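You operate a simulated robot arm through the tools that you are given. There is no shell and no other tool.

The job below is to be done with a simulated two-armed robot. You get a single attempt, and the scene is never put back.

JOB
Set bench degrees and lever time as the clipboard with purple band says.
Fine: bench switch on, bench clear pressed once; wait for the green lamp; the side knob and the inserts on the cooling shelf stay.

The check looks at the end state, three seconds after you hand in, the way a careful person would. Anything else that was tipped, shoved, dropped, spilled or broken makes it a failure.

ROBOT AND FRAMES
Two 7-joint arms with two-finger parallel grippers on one trunk that stands fixed in place. Base frame: the origin is at the foot of the trunk, x ahead of it, y to its left, z up. Readings come in m, degrees, newtons and seconds.
The left shoulder is at [0.02, 0.113, 1.297], the right one opposite. With the tool pointing down near the work surface each hand reaches from about 0.1 to 0.56 m from the base axis, measured 20 degrees to its own side. Payload 1.57 kg a hand.
The tool frame of a hand sits at the grasp point between the pads (the TCP): z along the fingers, y along the line on which they close. The tips reach 0.03 m beyond it. The gripper opens to 0.08 m. The fingers are 0.017 m wide and 0.012 m thick; the gripper's body (0.04 by 0.082 m) begins 0.08 m behind the TCP.
Orientation is that of the tool frame in the base frame, as a unit quaternion [w, x, y, z]. With the fingers straight down and closing along the base's y, the tool's x points along the base's -x, its y along +y and its z along -z.

CONTROLS
- The arms move only by the tool step_arm. It takes "left_targets", "right_targets" or both (then of equal length, played together; a hand with none holds still); each is one flat list of numbers, 7 for each row, row after row: the shift along the tool's x, y, z in units of 30 mm (1.0 is 30 mm), then the turn, a rotation vector about the tool's x, y, z in units of 6 degrees (1.0 is 6 degrees), then the opening in per cent of the stroke, from 0 (shut) to 100 (fully open). In form: [x, y, z, rx, ry, rz, grip, x, y, z, rx, ry, rz, grip, ...]. A call has 1 to 20 rows; each row shifts and turns the commanded pose from where the row before left it, along the tool's axes as they then stand. A call with a number of a shift or a turn outside -1 to 1 is refused whole. Each row takes 0.2 s and may step no farther than 0.05 m and 8.6 degrees from the row before; otherwise, or with a gripper value out of range, the whole call is refused. Where a pose cannot be reached the arm comes as near as it can. A force on the tool above 90 N (or 10 N above the force at the start of the call, whichever is more), or a blocked arm, ends the call early, and 0.2 s more pass. Each finger travels about 0.045 m/s and halts on what it meets, pressing with about 39 N; the grip force reading is that of the motor and also rises with nothing between the fingers. The clock runs only during rows and for 0.2 s after the last one: add rows that do not move to give the fingers time. It gives the time, the measured TCP pose, the force on the tool (base axes), the opening and the grip force at its end, in the units of the frame above (readings bear some noise), with the torque about the TCP (base axes, N m) and any sound that the robot's microphone picked up.
- Cameras (640 x 400 px; columns grow to the right, rows downward): "scene" is now at [0.0964, 0.0453, 1.439]; the picture's right is [0.46, -0.89, 0.00], its down [-0.52, -0.27, -0.81] and it looks along [0.71, 0.37, -0.59] (base axes); focal length 214 px, centre (320, 200). "left" rides on the left gripper at [0.072, 0.007, -0.122] in its tool frame; the picture's right is [-0.09, 1.00, 0.00], its down [-0.84, -0.08, -0.54] and it looks along [-0.54, -0.05, 0.84] (tool axes); focal length 238 px, centre (320, 200). "right" rides on the right gripper at [0.072, -0.006, -0.122] in its tool frame; the picture's right is [0.09, 1.00, 0.00], its down [-0.84, 0.08, -0.54] and it looks along [-0.54, 0.05, 0.84] (tool axes); focal length 238 px, centre (320, 200). There is no depth. A picture from a camera that has moved, and an enlarged one, comes with that camera's place and axes in the base frame and with its lens. The place of the scene camera against the robot may be out by one fixed shift of up to 0.025 m in any direction.
- capture(camera): a new picture of that camera. The clock stands still meanwhile.
- raise_lower(by): slides the trunk up (or, below 0, down) by that many m; the arms and the scene camera ride with it, the base frame stays. It gives what a move gives, with no picture.
- aim_head(pan, tilt): turns the head with the scene camera to pan (to the left, within 80 degrees either way) and tilt (down, from -29 to 69), counted from straight ahead of the robot. It gives what a move gives.
- zoom(camera, box): a new picture of the part [left, top, right, bottom] of that camera's present view, enlarged. The clock stands still meanwhile.
- job_done(): hands the job in; it is judged then, once.

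Nothing tells you positions but the pictures and the camera data. Unless the task says otherwise, let go and move clear before handing in.

The tools are called as a command line: name --argument value ..., lists and objects as JSON in quotes. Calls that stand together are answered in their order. step_arm: Moves the arms, as the interface text tells. Its arguments: {"type":"object","properties":{"left_targets":{"type":"array","items":{"type":"number"}},"right_targets":{"type":"array","items":{"type":"number"}}},"required":[]} The other tools are called the same way: raise_lower (by) slides the trunk up or down; aim_head (pan, tilt) turns the head that bears the scene camera; capture (camera) takes a picture; zoom (camera, box) takes an enlarged picture of a part of a camera's view; job_done () hands the job in.

At the start:

```text
time_s: 0.0
left_tool_pos: [0.3074, 0.4276, 1.3106]
left_orientation: [0.001, -0.001, 1.0, 0.001]
left_wrist_force: [-0.1, -0.9, -0.1]
left_wrist_torque: [0.05, 0.0, 0.0]
left_gripper_width: 0.0799
left_grip_force: 0.2
right_tool_pos: [0.4234, 0.0616, 1.2085]
right_orientation: [0.001, 0.0, 1.0, 0.0]
right_wrist_force: [-0.2, 0.0, 0.2]
right_wrist_torque: [0.04, 0.0, 0.02]
right_gripper_width: 0.0797
right_grip_force: 0.0
trunk travel left (down, up): [-0.35, 0.22]
head pan, tilt: [27.5, 36.3]
```

scene: 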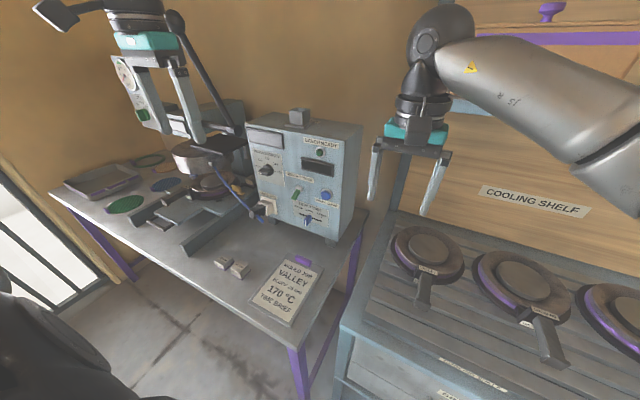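
right: 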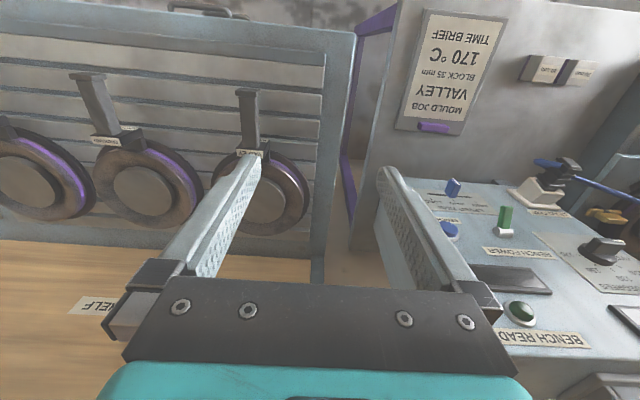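
left: 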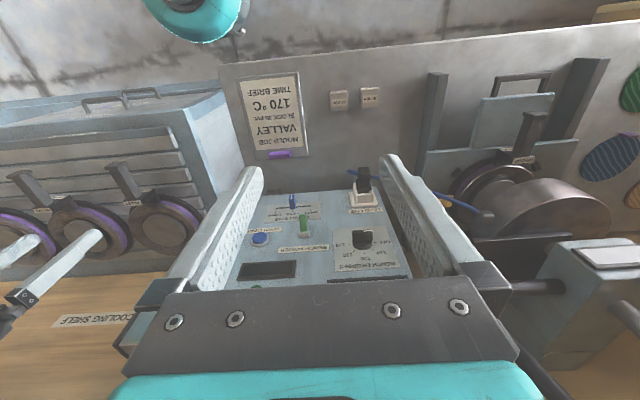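

I see a bench with a control box, a clipboard with a purple band reading "MOULD JOB VALLEY, block 35 mm, 170 °C, TIME BRIEF", a press, and a cooling shelf. I'll zoom in to read the panel labels before moving.

zoom --camera "scene" --box '[230, 100, 370, 240]'

zoom --camera "scene" --box '[210, 240, 340, 330]'

zoom --camera "left" --box '[220, 150, 440, 290]'

zoom --camera "right" --box '[400, 140, 640, 360]'

zoom --camera "scene" --box '[30, 0, 270, 240]'

```text
2.86 times, centred on (300, 170) of scene
camera zoom: at [0.0964, 0.0453, 1.439], right [0.46, -0.89, 0.0], down [-0.52, -0.27, -0.81], along [0.71, 0.37, -0.59], focal length 613 px, centre (377, 286)
```

zoom: 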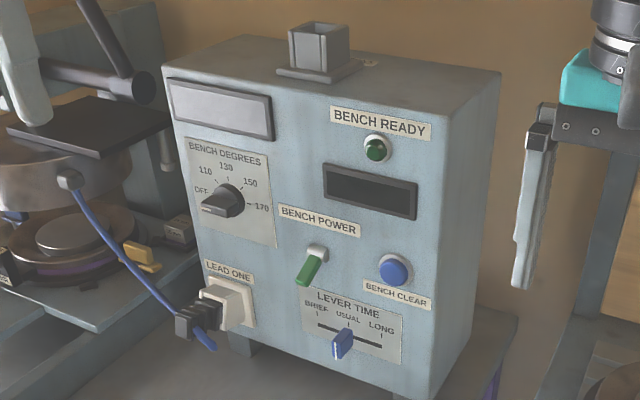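

```text
4.44 times, centred on (275, 285) of scene
camera zoom: at [0.0964, 0.0453, 1.439], right [0.46, -0.89, 0.0], down [-0.52, -0.27, -0.81], along [0.71, 0.37, -0.59], focal length 953 px, centre (520, -178)
```

zoom: 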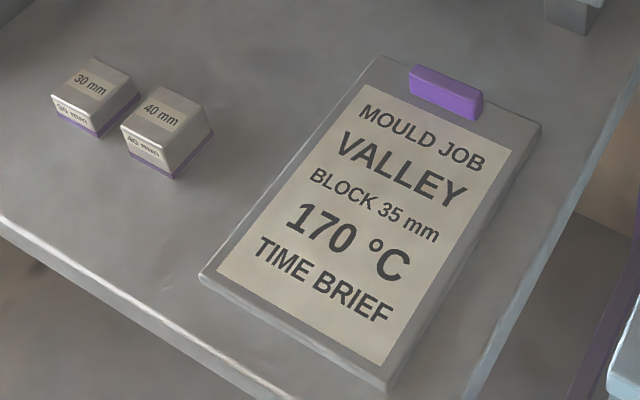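

```text
2.86 times, centred on (330, 220) of left
camera zoom: at [0.2353, 0.4353, 1.433], right [0.09, 1.0, 0.0], down [0.84, -0.08, 0.54], along [0.54, -0.05, -0.84], focal length 681 px, centre (291, 143)
```

zoom: 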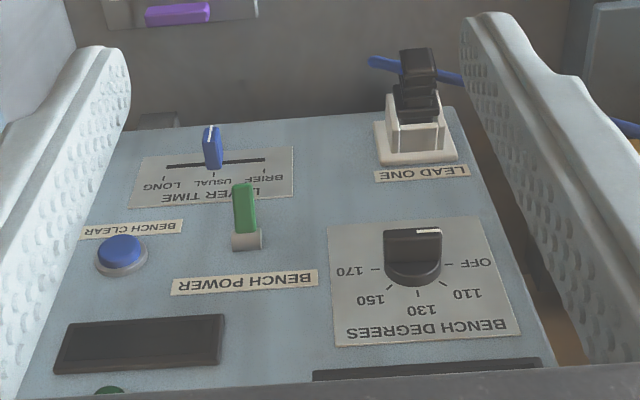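

```text
1.82 times, centred on (520, 250) of right
camera zoom: at [0.3511, 0.0536, 1.3305], right [-0.09, 1.0, 0.0], down [0.84, 0.08, 0.54], along [0.54, 0.05, -0.84], focal length 433 px, centre (-44, 109)
```

zoom: 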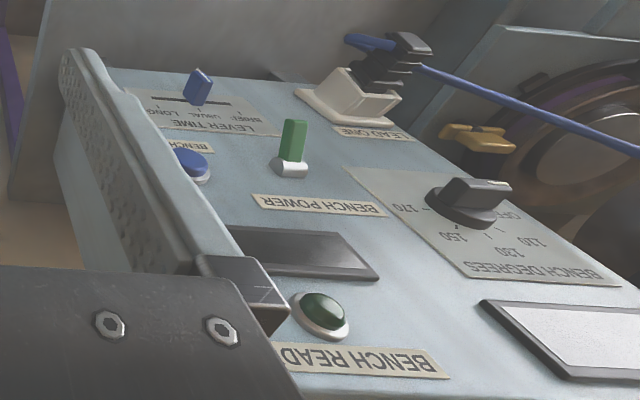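

```text
1.67 times, centred on (150, 120) of scene
camera zoom: at [0.0964, 0.0453, 1.439], right [0.46, -0.89, 0.0], down [-0.52, -0.27, -0.81], along [0.71, 0.37, -0.59], focal length 358 px, centre (603, 333)
```

zoom: 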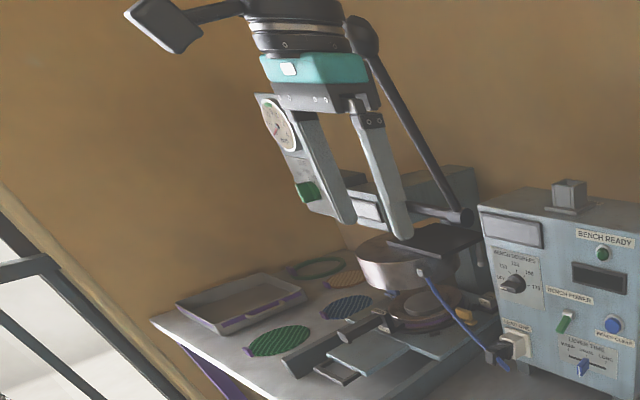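

The panel faces the robot at roughly x≈0.58: dial near (0.567, 0.49, 1.076), clear button near (0.573, 0.275, 1.047), slider near (0.56, 0.335, 0.928). Before moving I'll check where the press lever and the side knob are.

zoom --camera "left" --box '[400, 60, 640, 400]'

aim_head --pan 45 --tilt 25

capture --camera "scene"

```text
1.18 times, centred on (520, 230) of left
camera zoom: at [0.2353, 0.4353, 1.433], right [0.09, 1.0, 0.0], down [0.84, -0.08, 0.54], along [0.54, -0.05, -0.84], focal length 280 px, centre (85, 165)
```

zoom: 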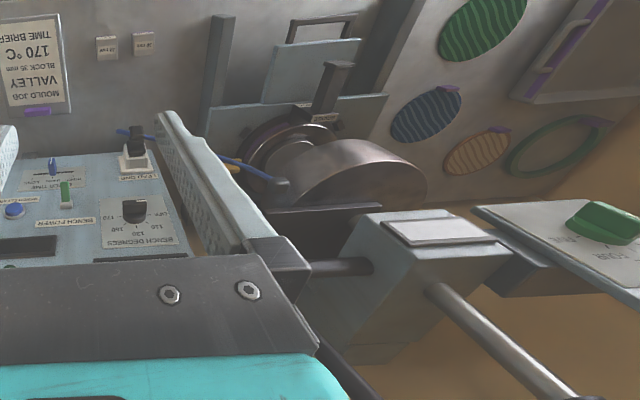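

```text
time_s: 0.8
left_tool_pos: [0.3083, 0.429, 1.312]
left_orientation: [0.0, 0.0, 1.0, -0.001]
left_wrist_force: [-0.5, -0.1, 0.0]
left_wrist_torque: [0.0, 0.01, 0.0]
left_gripper_width: 0.08
left_grip_force: 0.1
right_tool_pos: [0.4245, 0.061, 1.2091]
right_orientation: [0.0, 0.0, 1.0, 0.0]
right_wrist_force: [0.3, 0.6, 0.0]
right_wrist_torque: [-0.03, -0.05, -0.01]
right_gripper_width: 0.0799
right_grip_force: 0.1
trunk travel left (down, up): [-0.35, 0.22]
head pan, tilt: [45.0, 25.0]
```

```text
taken
camera scene: at [0.0842, 0.07, 1.4567], right [0.71, -0.71, 0.0], down [-0.3, -0.3, -0.91], along [0.64, 0.64, -0.42], focal length 214 px, centre (320, 200)
```

scene: 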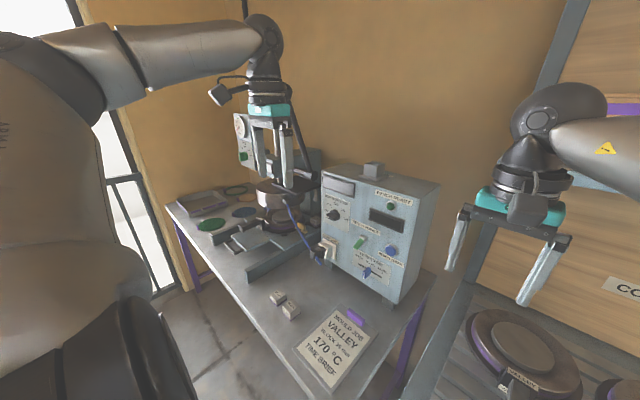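

The press and its side knob (green) are well to the left at y≥0.75, clear of the control box. I'll pitch the left hand to point forward (+x) while coming slightly ahead, fingers open, staying well short of the panel.

step_arm --left_targets '[0, 0, 0.2, 0, -1, 0, 100, 0, 0, 0.2, 0, -1, 0, 100, 0, 0, 0.2, 0, -1, 0, 100, 0, 0, 0.2, 0, -1, 0, 100, 0, 0, 0.2, 0, -1, 0, 100, 0, 0, 0.2, 0, -1, 0, 100, 0, 0, 0.2, 0, -1, 0, 100, 0, 0, 0.2, 0, -1, 0, 100, 0, 0, 0.2, 0, -1, 0, 100, 0, 0, 0.2, 0, -1, 0, 100, 0, 0, 0, 0, -1, 0, 100, 0, 0, 0, 0, -1, 0, 100, 0, 0, 0, 0, -1, 0, 100, 0, 0, 0, 0, -1, 0, 100, 0, 0, 0, 0, -1, 0, 100]'

capture --camera "left"

capture --camera "scene"

```text
time_s: 4.0
left_tool_pos: [0.3326, 0.4273, 1.2609]
left_orientation: [0.708, 0.0, 0.706, 0.0]
left_wrist_force: [0.0, 0.0, 0.5]
left_wrist_torque: [-0.01, 0.0, -0.03]
left_gripper_width: 0.0802
left_grip_force: 0.2
right_tool_pos: [0.4226, 0.0615, 1.2088]
right_orientation: [0.0, 0.0, 1.0, 0.0]
right_wrist_force: [-0.4, -0.3, 0.5]
right_wrist_torque: [0.01, -0.01, -0.01]
right_gripper_width: 0.0802
right_grip_force: 0.0
trunk travel left (down, up): [-0.35, 0.22]
head pan, tilt: [45.0, 25.0]
```

```text
taken
camera left: at [0.2114, 0.4352, 1.1882], right [0.0, 1.0, 0.09], down [-0.54, -0.08, 0.84], along [0.84, -0.05, 0.54], focal length 238 px, centre (320, 200)
```

left: 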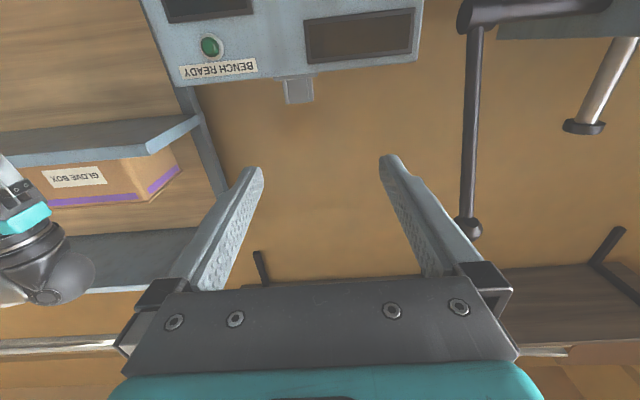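

```text
taken
camera scene: at [0.0842, 0.0702, 1.4567], right [0.71, -0.71, 0.0], down [-0.3, -0.3, -0.91], along [0.64, 0.64, -0.42], focal length 214 px, centre (320, 200)
```

scene: 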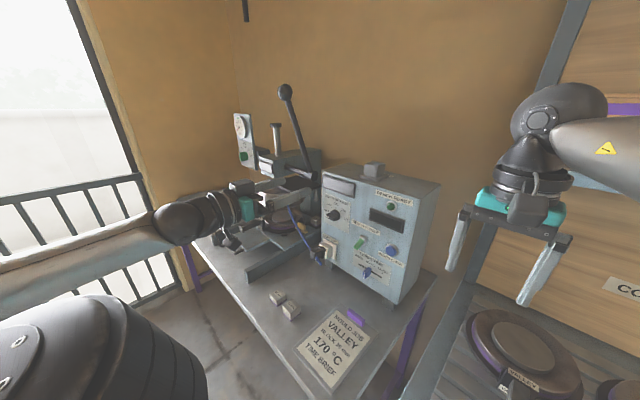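

The left hand now points forward horizontally, camera beneath it. Next I'll lower it to panel height and tip it a bit so the camera sees the panel square-on for a close reading.

step_arm --left_targets '[0.9, -0.15, 0, 0, 0, 0, 100, 0.9, -0.15, 0, 0, 0, 0, 100, 0.9, -0.15, 0, 0, 0, 0, 100, 0.9, -0.15, 0, 0, 0, 0, 100, 0.9, -0.15, 0, 0, 0, 0, 100, 0.9, -0.15, 0, 0, 0, 0, 100, 0, 0, 0, 0, 1, 0, 100, 0, 0, 0, 0, 1, 0, 100, 0, 0, 0, 0, 1, 0, 100, 0, 0, 0, 0, 1, 0, 100, 0, 0, 0, 0, 1, 0, 100]'

capture --camera "left"

```text
time_s: 6.4
left_tool_pos: [0.3349, 0.4019, 1.0982]
left_orientation: [0.5, 0.0, 0.866, 0.0]
left_wrist_force: [0.4, 0.2, 0.1]
left_wrist_torque: [0.01, 0.01, 0.04]
left_gripper_width: 0.0801
left_grip_force: 0.1
right_tool_pos: [0.4248, 0.0601, 1.2097]
right_orientation: [0.0, 0.0, 1.0, 0.0]
right_wrist_force: [0.0, 0.3, 0.3]
right_wrist_torque: [0.07, 0.04, 0.02]
right_gripper_width: 0.0802
right_grip_force: 0.0
trunk travel left (down, up): [-0.35, 0.22]
head pan, tilt: [45.0, 25.0]
```

```text
taken
camera left: at [0.1929, 0.4083, 1.0963], right [0.05, 1.0, 0.08], down [-0.05, -0.08, 1.0], along [1.0, -0.05, 0.05], focal length 238 px, centre (320, 200)
```

left: 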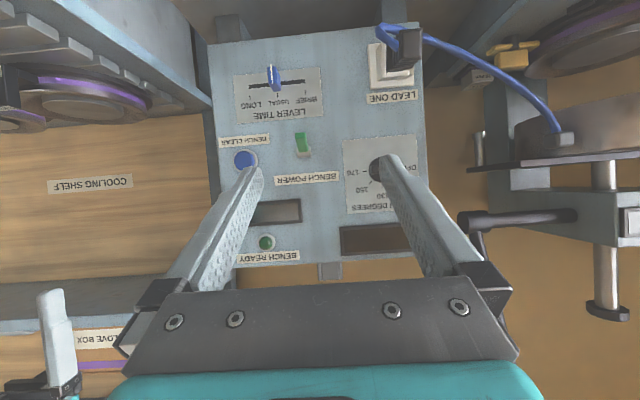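

A square view of the panel now. I'll enlarge the controls to read them precisely.

zoom --camera "left" --box '[225, 50, 345, 130]'

zoom --camera "left" --box '[215, 120, 335, 200]'

zoom --camera "left" --box '[335, 125, 440, 225]'

zoom --camera "left" --box '[350, 10, 450, 110]'

```text
5.00 times, centred on (285, 90) of left
camera zoom: at [0.1929, 0.4083, 1.0963], right [0.05, 1.0, 0.08], down [-0.05, -0.08, 1.0], along [1.0, -0.05, 0.05], focal length 1192 px, centre (495, 750)
```

zoom: 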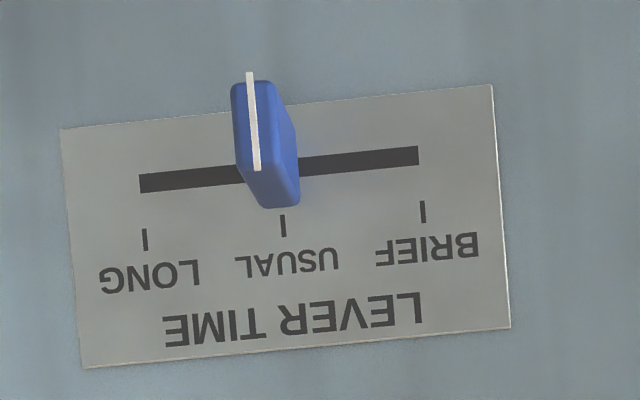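

```text
5.00 times, centred on (275, 160) of left
camera zoom: at [0.1929, 0.4083, 1.0963], right [0.05, 1.0, 0.08], down [-0.05, -0.08, 1.0], along [1.0, -0.05, 0.05], focal length 1192 px, centre (545, 400)
```

zoom: 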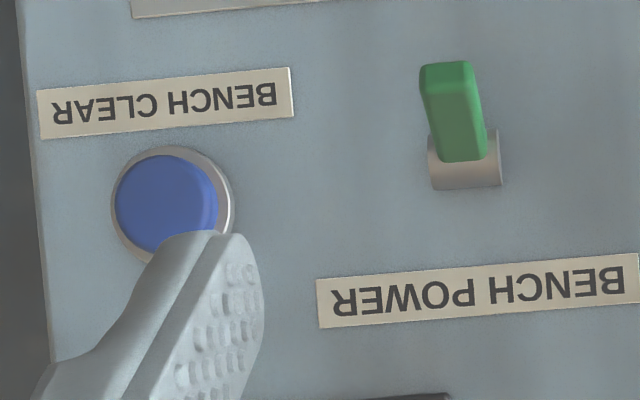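

```text
4.00 times, centred on (388, 175) of left
camera zoom: at [0.1929, 0.4083, 1.0963], right [0.05, 1.0, 0.08], down [-0.05, -0.08, 1.0], along [1.0, -0.05, 0.05], focal length 953 px, centre (50, 300)
```

zoom: 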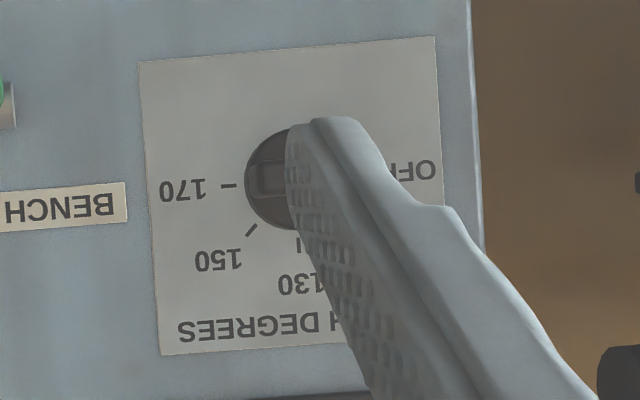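

```text
4.00 times, centred on (400, 60) of left
camera zoom: at [0.1929, 0.4083, 1.0963], right [0.05, 1.0, 0.08], down [-0.05, -0.08, 1.0], along [1.0, -0.05, 0.05], focal length 953 px, centre (0, 760)
```

zoom: 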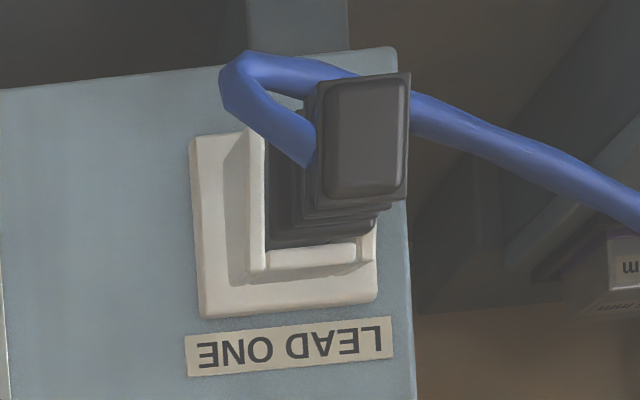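

The dial points to OFF with a horizontal grip bar, the slider stands at USUAL, the power toggle leans down (display dark, so off). I'll level the hand again, roll it so the fingers close vertically for gripping the dial's bar, and check the view.

step_arm --left_targets '[0, 0.3, 0, 0, -1, -1, 100, 0, 0.3, 0, 0, -1, -1, 100, 0, 0.3, 0, 0, -1, -1, 100, 0, 0.3, 0, 0, -1, -1, 100, 0, 0.3, 0, 0, -1, -1, 100, 0, 0, 0, 0, 0, -1, 100, 0, 0, 0, 0, 0, -1, 100, 0, 0, 0, 0, 0, -1, 100, 0, 0, 0, 0, 0, -1, 100, 0, 0, 0, 0, 0, -1, 100, 0, 0, 0, 0, 0, -1, 100, 0, 0, 0, 0, 0, -1, 100, 0, 0, 0, 0, 0, -1, 100]'

capture --camera "left"

capture --camera "scene"

```text
time_s: 9.2
left_tool_pos: [0.3303, 0.4451, 1.089]
left_orientation: [0.576, -0.479, 0.53, -0.398]
left_wrist_force: [-0.4, -0.5, 0.0]
left_wrist_torque: [0.03, -0.01, 0.0]
left_gripper_width: 0.0801
left_grip_force: 0.0
right_tool_pos: [0.4236, 0.0603, 1.2087]
right_orientation: [0.0, 0.001, 1.0, 0.0]
right_wrist_force: [-0.2, -0.4, -0.4]
right_wrist_torque: [-0.01, -0.02, 0.0]
right_gripper_width: 0.0798
right_grip_force: 0.1
trunk travel left (down, up): [-0.35, 0.22]
head pan, tilt: [45.0, 25.0]
```

```text
taken
camera left: at [0.2183, 0.3616, 1.0684], right [-0.06, 0.31, -0.95], down [-0.64, 0.72, 0.28], along [0.77, 0.62, 0.16], focal length 238 px, centre (320, 200)
```

left: 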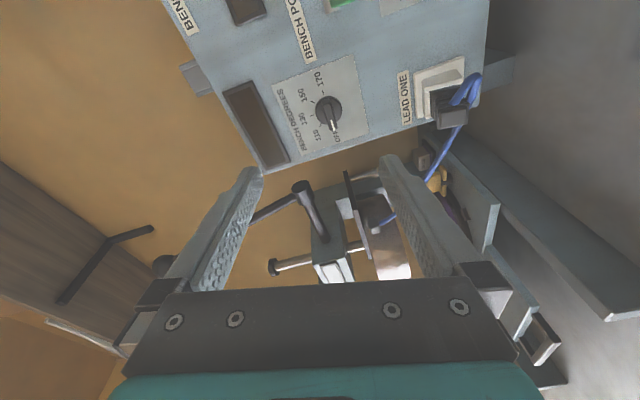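

```text
taken
camera scene: at [0.0842, 0.0701, 1.4567], right [0.71, -0.71, 0.0], down [-0.3, -0.3, -0.91], along [0.64, 0.64, -0.42], focal length 214 px, centre (320, 200)
```

scene: 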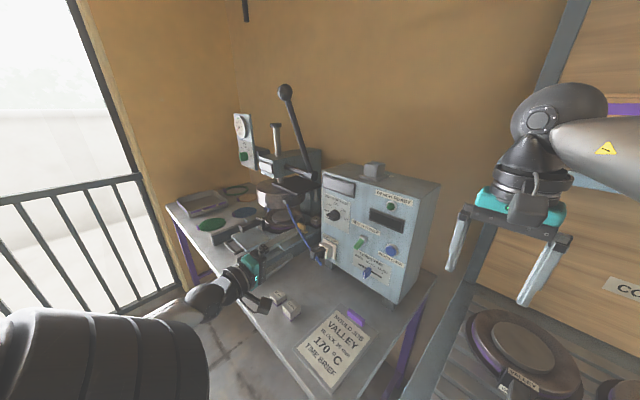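

The combined turn left the hand slightly skewed, as the pose reading shows. I'll apply the computed correction to point exactly along +x with fingers closing vertically, then look again.

step_arm --left_targets '[0, 0, 0, 0.112, 0.406, -0.732, 100, 0, 0, 0, 0.112, 0.406, -0.732, 100, 0, 0, 0, 0.112, 0.406, -0.732, 100, 0, 0, 0, 0, 0, 0, 100]'

capture --camera "left"

```text
time_s: 10.2
left_tool_pos: [0.3295, 0.4445, 1.0895]
left_orientation: [0.501, -0.5, 0.5, -0.499]
left_wrist_force: [0.3, -0.7, 0.1]
left_wrist_torque: [0.02, 0.02, 0.01]
left_gripper_width: 0.0799
left_grip_force: 0.0
right_tool_pos: [0.4236, 0.0612, 1.21]
right_orientation: [0.0, 0.0, 1.0, 0.001]
right_wrist_force: [-0.3, 0.5, -0.6]
right_wrist_torque: [-0.03, -0.03, -0.02]
right_gripper_width: 0.0798
right_grip_force: 0.0
trunk travel left (down, up): [-0.35, 0.22]
head pan, tilt: [45.0, 25.0]
```

```text
taken
camera left: at [0.2088, 0.3735, 1.0823], right [0.0, 0.09, -1.0], down [-0.54, 0.84, 0.08], along [0.84, 0.54, 0.05], focal length 238 px, centre (320, 200)
```

left: 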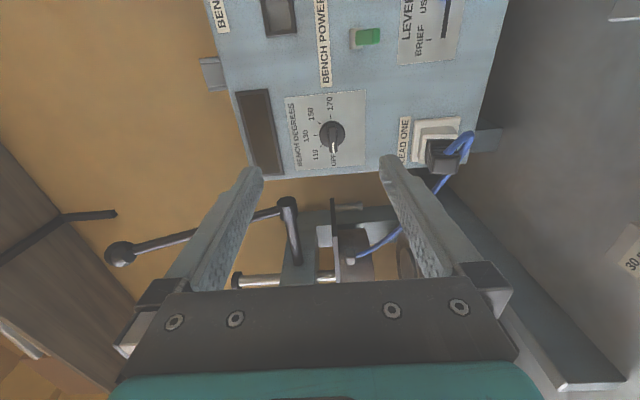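

zoom --camera "left" --box '[280, 80, 380, 180]'

zoom --camera "left" --box '[380, 90, 500, 210]'

```text
4.00 times, centred on (330, 130) of left
camera zoom: at [0.2088, 0.3735, 1.0823], right [0.0, 0.09, -1.0], down [-0.54, 0.84, 0.08], along [0.84, 0.54, 0.05], focal length 953 px, centre (280, 480)
```

zoom: 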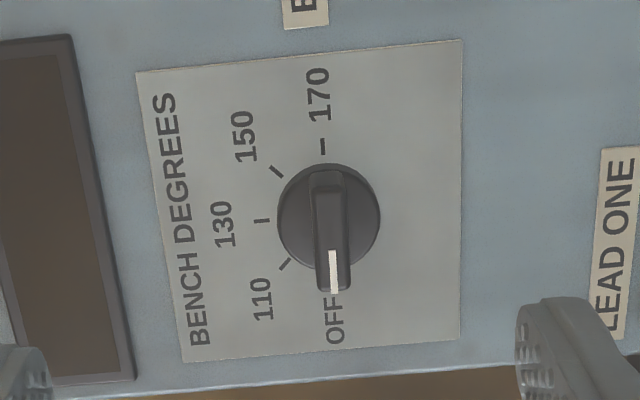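

```text
3.33 times, centred on (440, 150) of left
camera zoom: at [0.2088, 0.3735, 1.0823], right [0.0, 0.09, -1.0], down [-0.54, 0.84, 0.08], along [0.84, 0.54, 0.05], focal length 794 px, centre (-80, 367)
```

zoom: 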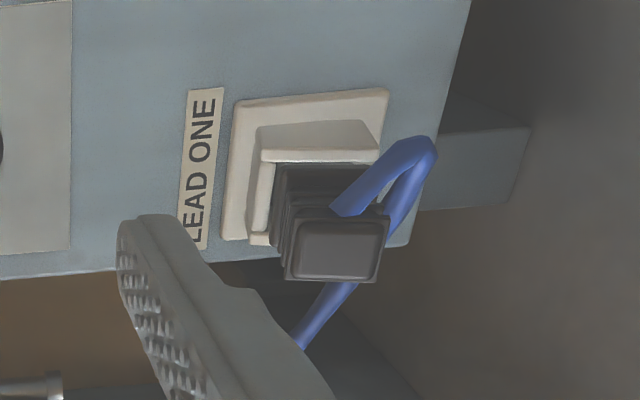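

The dial is clear: a disc with a proud grip bar, white mark at OFF, with 170 on the opposite side (a 180° clockwise turn). The dial centre is about (0.575, 0.488, 1.074), panel plane x≈0.585. I'll line up on its axis at a standoff.

step_arm --left_targets '[-0.29, 0.1, 0.733, 0, 0, 0, 100, -0.29, 0.1, 0.733, 0, 0, 0, 100, -0.29, 0.1, 0.733, 0, 0, 0, 100, -0.29, 0.1, 0.733, 0, 0, 0, 100, -0.29, 0.1, 0.733, 0, 0, 0, 100, 0, 0, 0, 0, 0, 0, 100]'

capture --camera "left"

zoom --camera "scene" --box '[240, 150, 440, 310]'

```text
time_s: 11.6
left_tool_pos: [0.4401, 0.4882, 1.0785]
left_orientation: [0.501, -0.5, 0.5, -0.499]
left_wrist_force: [0.1, -0.4, 1.0]
left_wrist_torque: [-0.01, 0.0, -0.01]
left_gripper_width: 0.0795
left_grip_force: 0.1
right_tool_pos: [0.4235, 0.0614, 1.2091]
right_orientation: [0.0, 0.0, 1.0, -0.001]
right_wrist_force: [-0.4, -0.1, -0.3]
right_wrist_torque: [0.0, 0.02, 0.03]
right_gripper_width: 0.08
right_grip_force: 0.1
trunk travel left (down, up): [-0.35, 0.22]
head pan, tilt: [45.0, 25.0]
```

```text
taken
camera left: at [0.3187, 0.4169, 1.0694], right [0.0, 0.09, -1.0], down [-0.54, 0.84, 0.08], along [0.84, 0.54, 0.05], focal length 238 px, centre (320, 200)
```

left: 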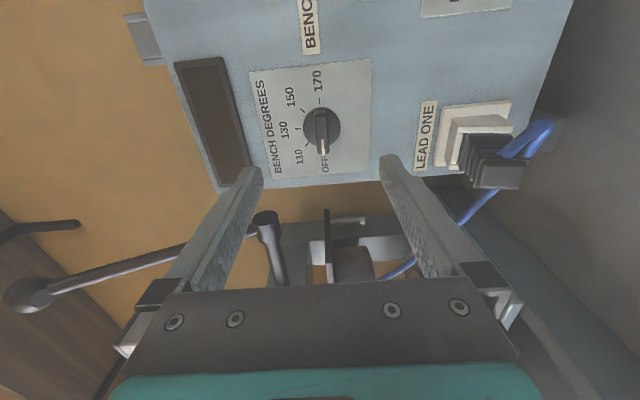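

```text
2.50 times, centred on (340, 230) of scene
camera zoom: at [0.0839, 0.07, 1.4568], right [0.71, -0.71, 0.0], down [-0.3, -0.3, -0.91], along [0.64, 0.64, -0.42], focal length 536 px, centre (270, 125)
```

zoom: 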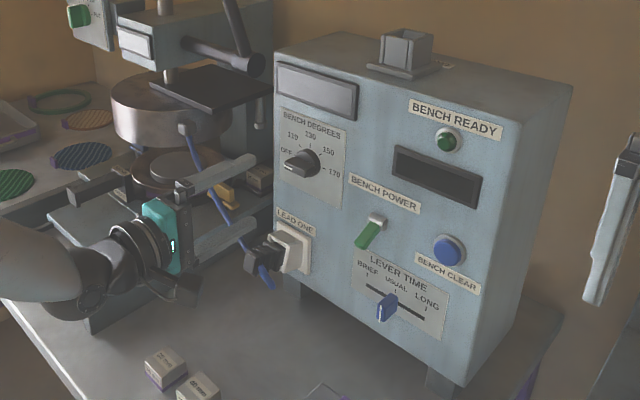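

zoom --camera "left" --box '[250, 60, 410, 200]'

zoom --camera "scene" --box '[320, 195, 360, 225]'

```text
2.86 times, centred on (330, 130) of left
camera zoom: at [0.3187, 0.4169, 1.0694], right [0.0, 0.09, -1.0], down [-0.54, 0.84, 0.08], along [0.84, 0.54, 0.05], focal length 681 px, centre (291, 400)
```

zoom: 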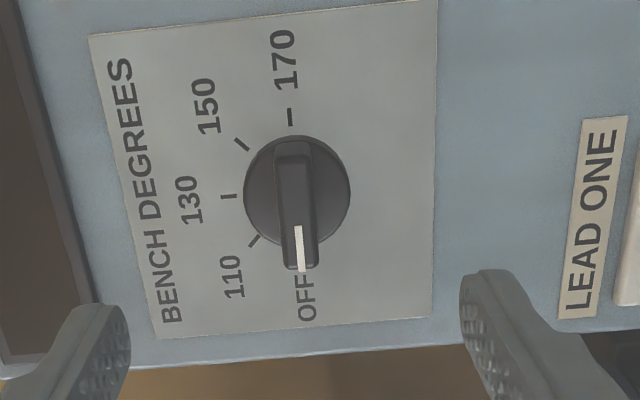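

```text
13.33 times, centred on (340, 210) of scene
camera zoom: at [0.0839, 0.07, 1.4568], right [0.71, -0.71, 0.0], down [-0.3, -0.3, -0.91], along [0.64, 0.64, -0.42], focal length 2860 px, centre (53, 67)
```

zoom: 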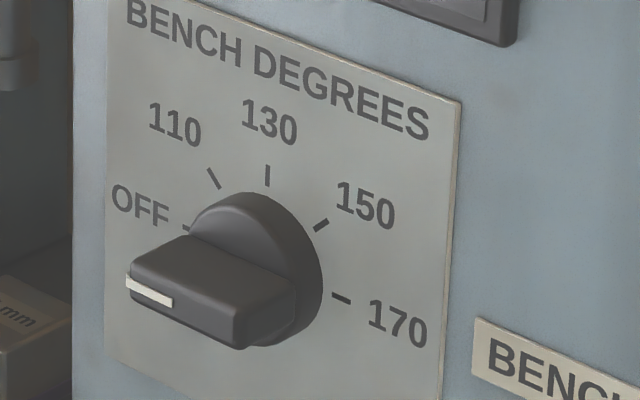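

Dial axis solved: y≈0.4916, z≈1.074, bar front at x≈0.553. I'll correct the small lateral offset and advance so the fingertips straddle the bar, then check before closing.

step_arm --left_targets '[-0.09, 0.083, 0.6, 0, 0, 0, 100, 0, 0, 0.6, 0, 0, 0, 100, 0, 0, 0.6, 0, 0, 0, 100, 0, 0, 0.6, 0, 0, 0, 100, 0, 0, 0.3, 0, 0, 0, 100, 0, 0, 0.3, 0, 0, 0, 100, 0, 0, 0, 0, 0, 0, 100]'

capture --camera "left"

zoom --camera "scene" --box '[270, 170, 390, 260]'

```text
time_s: 13.2
left_tool_pos: [0.5297, 0.4901, 1.0726]
left_orientation: [0.501, -0.499, 0.5, -0.499]
left_wrist_force: [0.2, -0.3, -0.3]
left_wrist_torque: [0.03, 0.02, -0.01]
left_gripper_width: 0.08
left_grip_force: 0.1
right_tool_pos: [0.4247, 0.0619, 1.2097]
right_orientation: [0.0, 0.0, 1.0, 0.0]
right_wrist_force: [0.5, 0.5, -0.7]
right_wrist_torque: [0.03, 0.01, -0.02]
right_gripper_width: 0.0801
right_grip_force: 0.0
trunk travel left (down, up): [-0.35, 0.22]
head pan, tilt: [45.0, 25.0]
```

```text
taken
camera left: at [0.4086, 0.4185, 1.0652], right [0.0, 0.1, -1.0], down [-0.54, 0.84, 0.08], along [0.84, 0.54, 0.05], focal length 238 px, centre (320, 200)
```

left: 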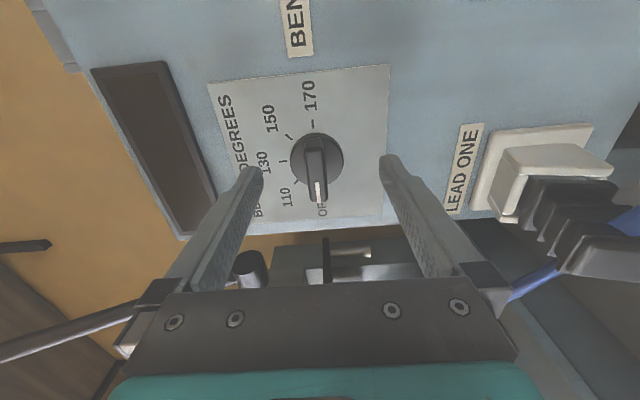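

```text
4.44 times, centred on (330, 215) of scene
camera zoom: at [0.0841, 0.07, 1.4568], right [0.71, -0.71, 0.0], down [-0.3, -0.3, -0.91], along [0.64, 0.64, -0.42], focal length 953 px, centre (276, 133)
```

zoom: 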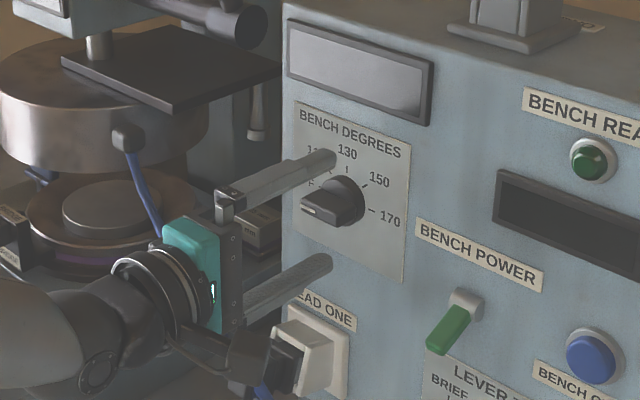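

The fingers straddle the bar with the bar about 2 mm above centre. I'll nudge up 1.5 mm, advance 6 mm, and close on the bar.

step_arm --left_targets '[-0.04, -0.06, 0.2, 0, 0, 0, 100, 0, 0, 0, 0, 0, 0, 60, 0, 0, 0, 0, 0, 0, 30, 0, 0, 0, 0, 0, 0, 10, 0, 0, 0, 0, 0, 0, 0, 0, 0, 0, 0, 0, 0, 0, 0, 0, 0, 0, 0, 0, 0]'

capture --camera "left"

zoom --camera "scene" --box '[270, 170, 390, 260]'

```text
time_s: 14.8
left_tool_pos: [0.5336, 0.4927, 1.0741]
left_orientation: [0.501, -0.499, 0.5, -0.499]
left_wrist_force: [1.3, -0.1, 2.9]
left_wrist_torque: [-0.03, 0.04, -0.16]
left_gripper_width: 0.0127
left_grip_force: 30.0
right_tool_pos: [0.4236, 0.0601, 1.2081]
right_orientation: [0.0, 0.0, 1.0, 0.0]
right_wrist_force: [0.5, -0.2, -0.4]
right_wrist_torque: [0.06, -0.02, 0.02]
right_gripper_width: 0.0799
right_grip_force: 0.0
trunk travel left (down, up): [-0.35, 0.22]
head pan, tilt: [45.0, 25.0]
```

```text
taken
camera left: at [0.414, 0.4199, 1.0673], right [0.0, 0.1, -1.0], down [-0.54, 0.84, 0.08], along [0.84, 0.54, 0.05], focal length 238 px, centre (320, 200)
```

left: 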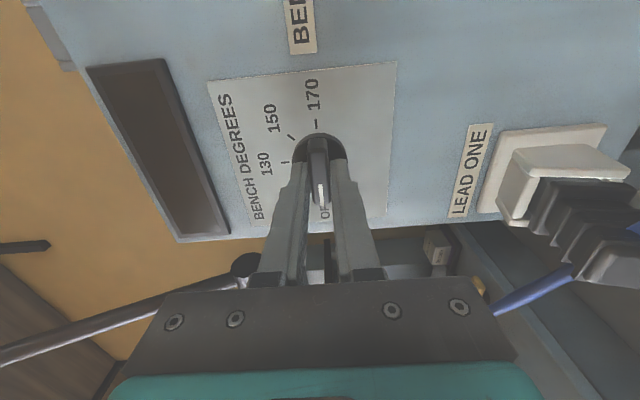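

```text
4.44 times, centred on (330, 215) of scene
camera zoom: at [0.0841, 0.0698, 1.4568], right [0.71, -0.71, 0.0], down [-0.3, -0.3, -0.91], along [0.64, 0.64, -0.42], focal length 953 px, centre (276, 133)
```

zoom: 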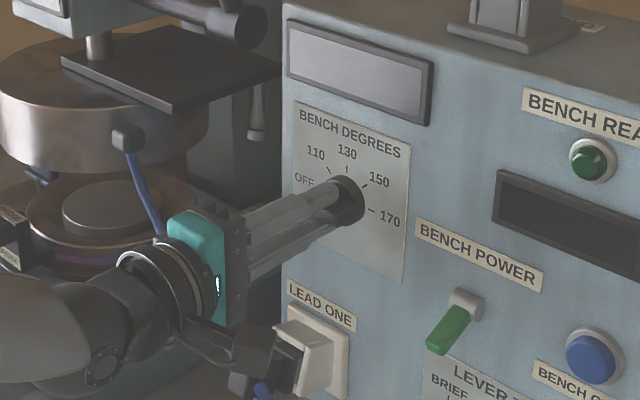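

The bar is gripped (12.7 mm). Now I'll turn clockwise in stages, watching force and torque.

step_arm --left_targets '[0, 0, 0, 0, 0, 1, 0, 0, 0, 0, 0, 0, 1, 0, 0, 0, 0, 0, 0, 1, 0, 0, 0, 0, 0, 0, 1, 0, 0, 0, 0, 0, 0, 1, 0, 0, 0, 0, 0, 0, 1, 0, 0, 0, 0, 0, 0, 1, 0, 0, 0, 0, 0, 0, 0.5, 0, 0, 0, 0, 0, 0, 0, 0]'

capture --camera "left"

zoom --camera "scene" --box '[270, 170, 390, 260]'

```text
time_s: 16.8
left_tool_pos: [0.5352, 0.4915, 1.0757]
left_orientation: [0.655, -0.269, 0.653, -0.269]
left_wrist_force: [5.1, -5.9, 11.1]
left_wrist_torque: [0.0, 0.31, -0.64]
left_gripper_width: 0.0129
left_grip_force: 29.8
right_tool_pos: [0.4241, 0.0597, 1.2081]
right_orientation: [0.0, 0.0, 1.0, -0.001]
right_wrist_force: [-1.0, -0.6, -1.2]
right_wrist_torque: [0.01, -0.01, 0.02]
right_gripper_width: 0.0801
right_grip_force: 0.0
trunk travel left (down, up): [-0.35, 0.22]
head pan, tilt: [45.0, 25.0]
```

```text
taken
camera left: at [0.414, 0.4457, 1.0195], right [0.0, 0.77, -0.63], down [-0.54, 0.53, 0.65], along [0.84, 0.34, 0.42], focal length 238 px, centre (320, 200)
```

left: 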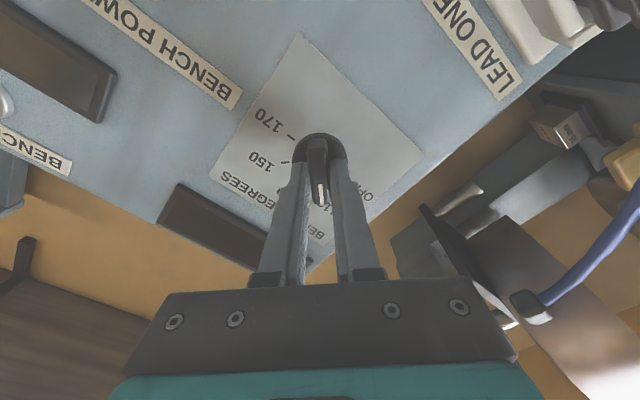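

```text
4.44 times, centred on (330, 215) of scene
camera zoom: at [0.084, 0.0682, 1.4569], right [0.71, -0.71, 0.0], down [-0.3, -0.3, -0.91], along [0.64, 0.64, -0.42], focal length 953 px, centre (276, 133)
```

zoom: 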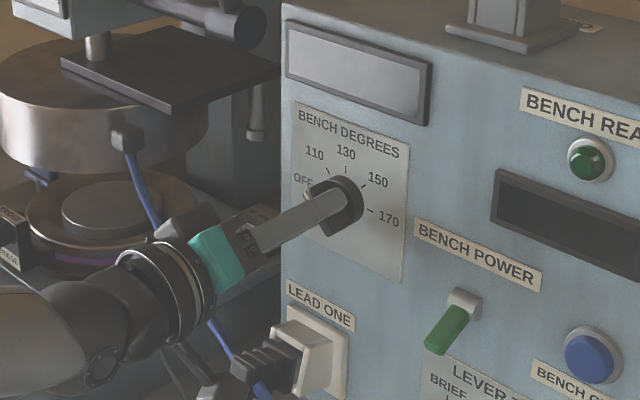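

The dial is following (now at about 110). I'll add a tiny centring shift and keep turning toward 130 and on.

step_arm --left_targets '[-0.012, -0.035, 0, 0, 0, 0.5, 0, 0, 0, 0, 0, 0, 1, 0, 0, 0, 0, 0, 0, 1, 0, 0, 0, 0, 0, 0, 1, 0, 0, 0, 0, 0, 0, 1, 0, 0, 0, 0, 0, 0, 1, 0, 0, 0, 0, 0, 0, 1, 0, 0, 0, 0, 0, 0, 1, 0, 0, 0, 0, 0, 0, 0, 0]'

zoom --camera "scene" --box '[270, 170, 390, 260]'

capture --camera "left"

```text
time_s: 18.8
left_tool_pos: [0.5349, 0.4901, 1.0775]
left_orientation: [0.708, 0.002, 0.707, 0.001]
left_wrist_force: [0.9, -12.3, 7.9]
left_wrist_torque: [-0.05, -0.13, -0.26]
left_gripper_width: 0.0128
left_grip_force: 30.0
right_tool_pos: [0.4236, 0.0594, 1.2084]
right_orientation: [0.0, 0.0, 1.0, 0.001]
right_wrist_force: [0.7, 0.2, -0.2]
right_wrist_torque: [-0.03, 0.03, 0.01]
right_gripper_width: 0.0798
right_grip_force: 0.0
trunk travel left (down, up): [-0.35, 0.22]
head pan, tilt: [45.0, 25.0]
```

```text
4.44 times, centred on (330, 215) of scene
camera zoom: at [0.0834, 0.0675, 1.4569], right [0.71, -0.71, 0.0], down [-0.3, -0.3, -0.91], along [0.64, 0.64, -0.42], focal length 953 px, centre (276, 133)
```

zoom: 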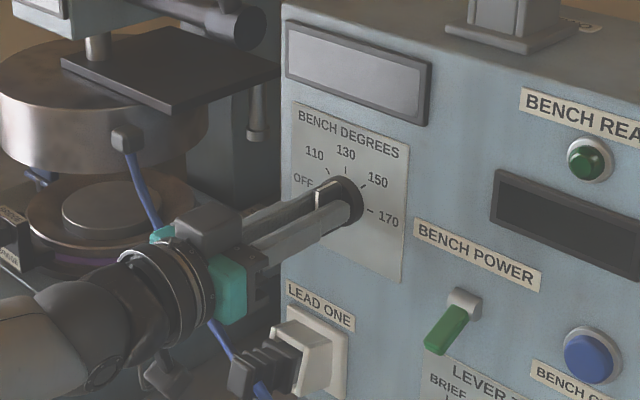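

```text
taken
camera left: at [0.4139, 0.4974, 1.004], right [0.0, 1.0, 0.1], down [-0.54, -0.08, 0.84], along [0.84, -0.05, 0.54], focal length 238 px, centre (320, 200)
```

left: 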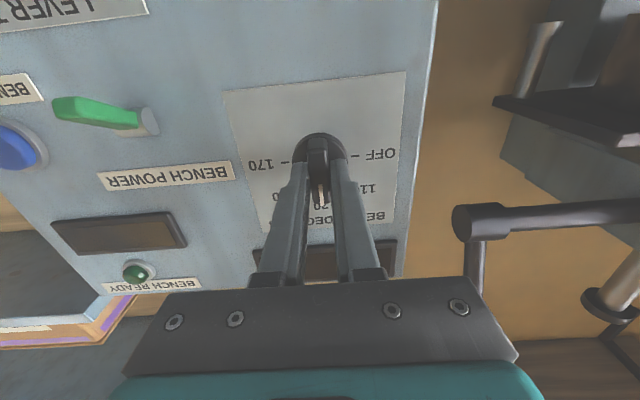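

Dial now at 130, tracking well with low force. Continuing toward 150 with another small centring shift.

step_arm --left_targets '[-0.03, -0.05, 0, 0, 0, 0.5, 0, 0, 0, 0, 0, 0, 1, 0, 0, 0, 0, 0, 0, 1, 0, 0, 0, 0, 0, 0, 1, 0, 0, 0, 0, 0, 0, 1, 0, 0, 0, 0, 0, 0, 1, 0, 0, 0, 0, 0, 0, 1, 0, 0, 0, 0, 0, 0, 1, 0, 0, 0, 0, 0, 0, 0, 0]'

zoom --camera "scene" --box '[270, 170, 390, 260]'

capture --camera "left"

```text
time_s: 20.8
left_tool_pos: [0.5354, 0.488, 1.0751]
left_orientation: [0.652, 0.273, 0.653, 0.272]
left_wrist_force: [-7.1, -19.2, -2.4]
left_wrist_torque: [-0.04, 0.16, -0.16]
left_gripper_width: 0.0128
left_grip_force: 29.6
right_tool_pos: [0.4226, 0.0589, 1.2088]
right_orientation: [0.0, -0.001, 1.0, 0.001]
right_wrist_force: [-0.3, -0.8, 0.4]
right_wrist_torque: [0.01, 0.0, -0.01]
right_gripper_width: 0.08
right_grip_force: 0.1
trunk travel left (down, up): [-0.35, 0.22]
head pan, tilt: [45.0, 25.0]
```

```text
4.44 times, centred on (330, 215) of scene
camera zoom: at [0.0832, 0.0672, 1.4569], right [0.71, -0.71, 0.0], down [-0.3, -0.3, -0.91], along [0.64, 0.64, -0.42], focal length 953 px, centre (276, 133)
```

zoom: 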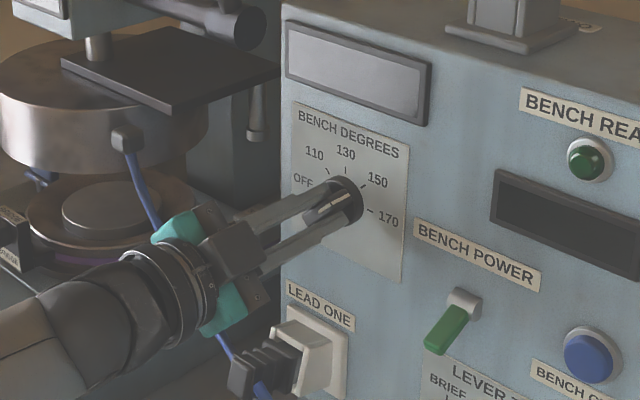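

```text
taken
camera left: at [0.4138, 0.5451, 1.0299], right [0.0, 0.63, 0.77], down [-0.54, -0.65, 0.53], along [0.84, -0.42, 0.34], focal length 238 px, centre (320, 200)
```

left: 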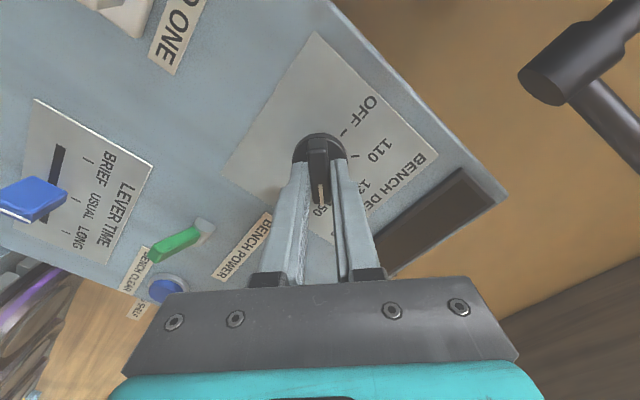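

Dial at 150. One more 45° with a small shift to relieve the sideways force.

step_arm --left_targets '[-0.05, -0.05, 0, 0, 0, 0.5, 0, 0, 0, 0, 0, 0, 1, 0, 0, 0, 0, 0, 0, 1, 0, 0, 0, 0, 0, 0, 1, 0, 0, 0, 0, 0, 0, 1, 0, 0, 0, 0, 0, 0, 1, 0, 0, 0, 0, 0, 0, 1, 0, 0, 0, 0, 0, 0, 1, 0, 0, 0, 0, 0, 0, 0, 0]'

zoom --camera "scene" --box '[270, 170, 390, 260]'

capture --camera "left"

```text
time_s: 22.8
left_tool_pos: [0.5359, 0.4882, 1.0752]
left_orientation: [0.497, 0.501, 0.501, 0.501]
left_wrist_force: [-8.2, -7.2, -13.0]
left_wrist_torque: [-0.4, -0.22, 0.47]
left_gripper_width: 0.0127
left_grip_force: 29.4
right_tool_pos: [0.4237, 0.0613, 1.2085]
right_orientation: [0.0, 0.001, 1.0, 0.0]
right_wrist_force: [-0.7, -0.1, -0.2]
right_wrist_torque: [-0.02, -0.01, -0.01]
right_gripper_width: 0.0799
right_grip_force: 0.1
trunk travel left (down, up): [-0.35, 0.22]
head pan, tilt: [45.0, 25.0]
```

```text
4.44 times, centred on (330, 215) of scene
camera zoom: at [0.0839, 0.0699, 1.4567], right [0.71, -0.71, 0.0], down [-0.3, -0.3, -0.91], along [0.64, 0.64, -0.42], focal length 953 px, centre (276, 133)
```

zoom: 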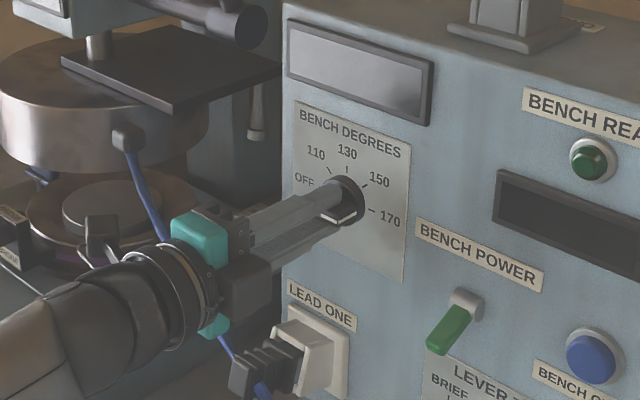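

```text
taken
camera left: at [0.4138, 0.5603, 1.0817], right [0.0, -0.09, 1.0], down [-0.54, -0.84, -0.08], along [0.84, -0.54, -0.05], focal length 238 px, centre (320, 200)
```

left: 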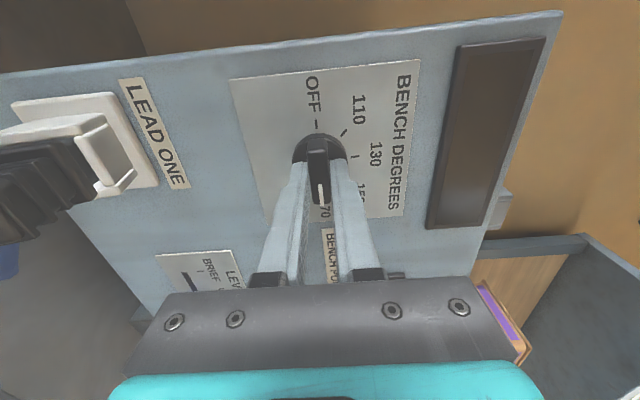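

The dial points to 170. I'll open the fingers evenly and back straight off, then check where it stayed.

step_arm --left_targets '[0, 0, 0, 0, 0, 0, 30, 0, 0, 0, 0, 0, 0, 60, 0, 0, 0, 0, 0, 0, 90, 0, 0, 0, 0, 0, 0, 90, 0, 0, -0.6, 0, 0, 0, 90, 0, 0, -0.8, 0, 0, 0, 90, 0, 0, -0.8, 0, 0, 0, 90, 0, 0, -0.8, 0, 0, 0, 90, 0, 0, 0, 0, 0, 0, 90]'

zoom --camera "scene" --box '[310, 185, 370, 230]'

capture --camera "left"

```text
time_s: 24.8
left_tool_pos: [0.4447, 0.4885, 1.0759]
left_orientation: [0.499, 0.5, 0.5, 0.501]
left_wrist_force: [0.5, 0.6, -0.6]
left_wrist_torque: [0.0, 0.0, 0.05]
left_gripper_width: 0.0724
left_grip_force: 0.0
right_tool_pos: [0.4239, 0.062, 1.2096]
right_orientation: [0.0, 0.0, 1.0, 0.0]
right_wrist_force: [1.0, -0.4, -1.0]
right_wrist_torque: [0.0, 0.0, 0.01]
right_gripper_width: 0.0799
right_grip_force: 0.1
trunk travel left (down, up): [-0.35, 0.22]
head pan, tilt: [45.0, 25.0]
```

```text
8.89 times, centred on (340, 208) of scene
camera zoom: at [0.0843, 0.0701, 1.4567], right [0.71, -0.71, 0.0], down [-0.3, -0.3, -0.91], along [0.64, 0.64, -0.42], focal length 1906 px, centre (142, 133)
```

zoom: 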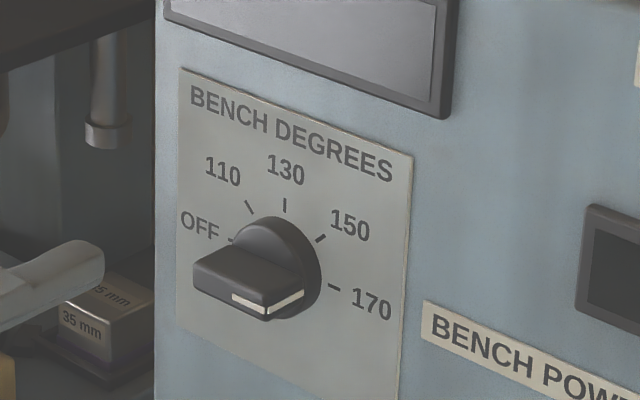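

```text
taken
camera left: at [0.3242, 0.5608, 1.0825], right [0.0, -0.1, 1.0], down [-0.54, -0.84, -0.08], along [0.84, -0.54, -0.05], focal length 238 px, centre (320, 200)
```

left: 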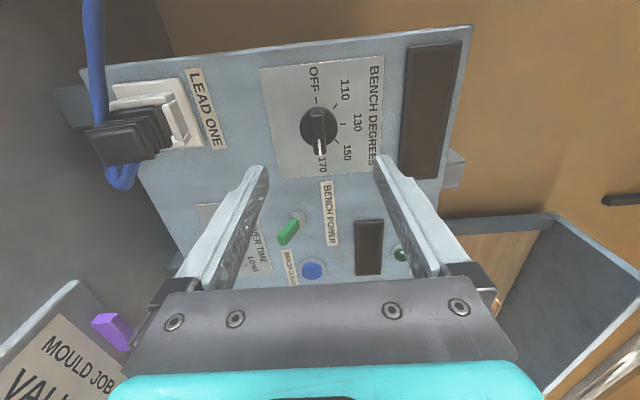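

The dial stays at 170. Next is the slider (handle near y 0.334, z 0.922; BRIEF end at y≈0.379). First I'll view the arm's posture to be sure the elbow will clear the bench when I go lower.

aim_head --pan 45 --tilt 45

capture --camera "scene"

capture --camera "right"

```text
time_s: 25.6
left_tool_pos: [0.4466, 0.4878, 1.0761]
left_orientation: [0.499, 0.5, 0.5, 0.502]
left_wrist_force: [-1.1, 0.6, 0.2]
left_wrist_torque: [0.0, 0.0, 0.02]
left_gripper_width: 0.0721
left_grip_force: 0.2
right_tool_pos: [0.4221, 0.0609, 1.2083]
right_orientation: [0.0, 0.0, 1.0, 0.0]
right_wrist_force: [-0.6, -0.2, -0.2]
right_wrist_torque: [0.01, 0.0, 0.04]
right_gripper_width: 0.08
right_grip_force: 0.0
trunk travel left (down, up): [-0.35, 0.22]
head pan, tilt: [45.0, 45.0]
```

```text
taken
camera scene: at [0.0765, 0.0624, 1.4262], right [0.71, -0.71, 0.0], down [-0.5, -0.5, -0.71], along [0.5, 0.5, -0.71], focal length 214 px, centre (320, 200)
```

scene: 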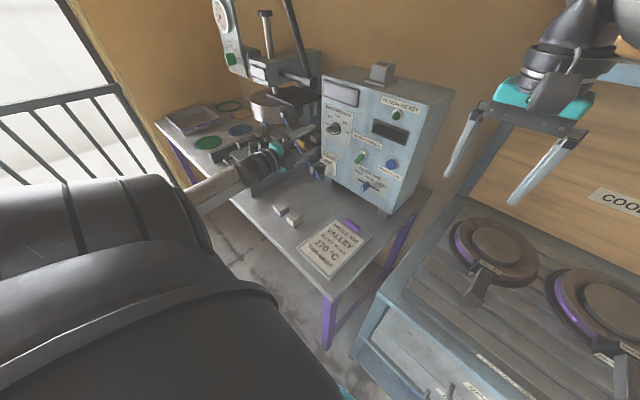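

```text
taken
camera right: at [0.3511, 0.0535, 1.3305], right [-0.09, 1.0, 0.0], down [0.84, 0.08, 0.54], along [0.54, 0.05, -0.84], focal length 238 px, centre (320, 200)
```

right: 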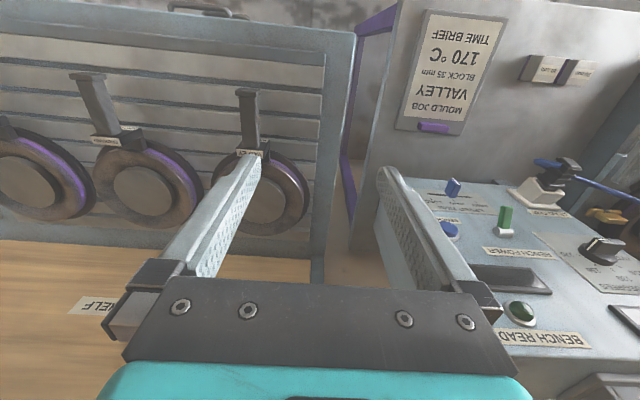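

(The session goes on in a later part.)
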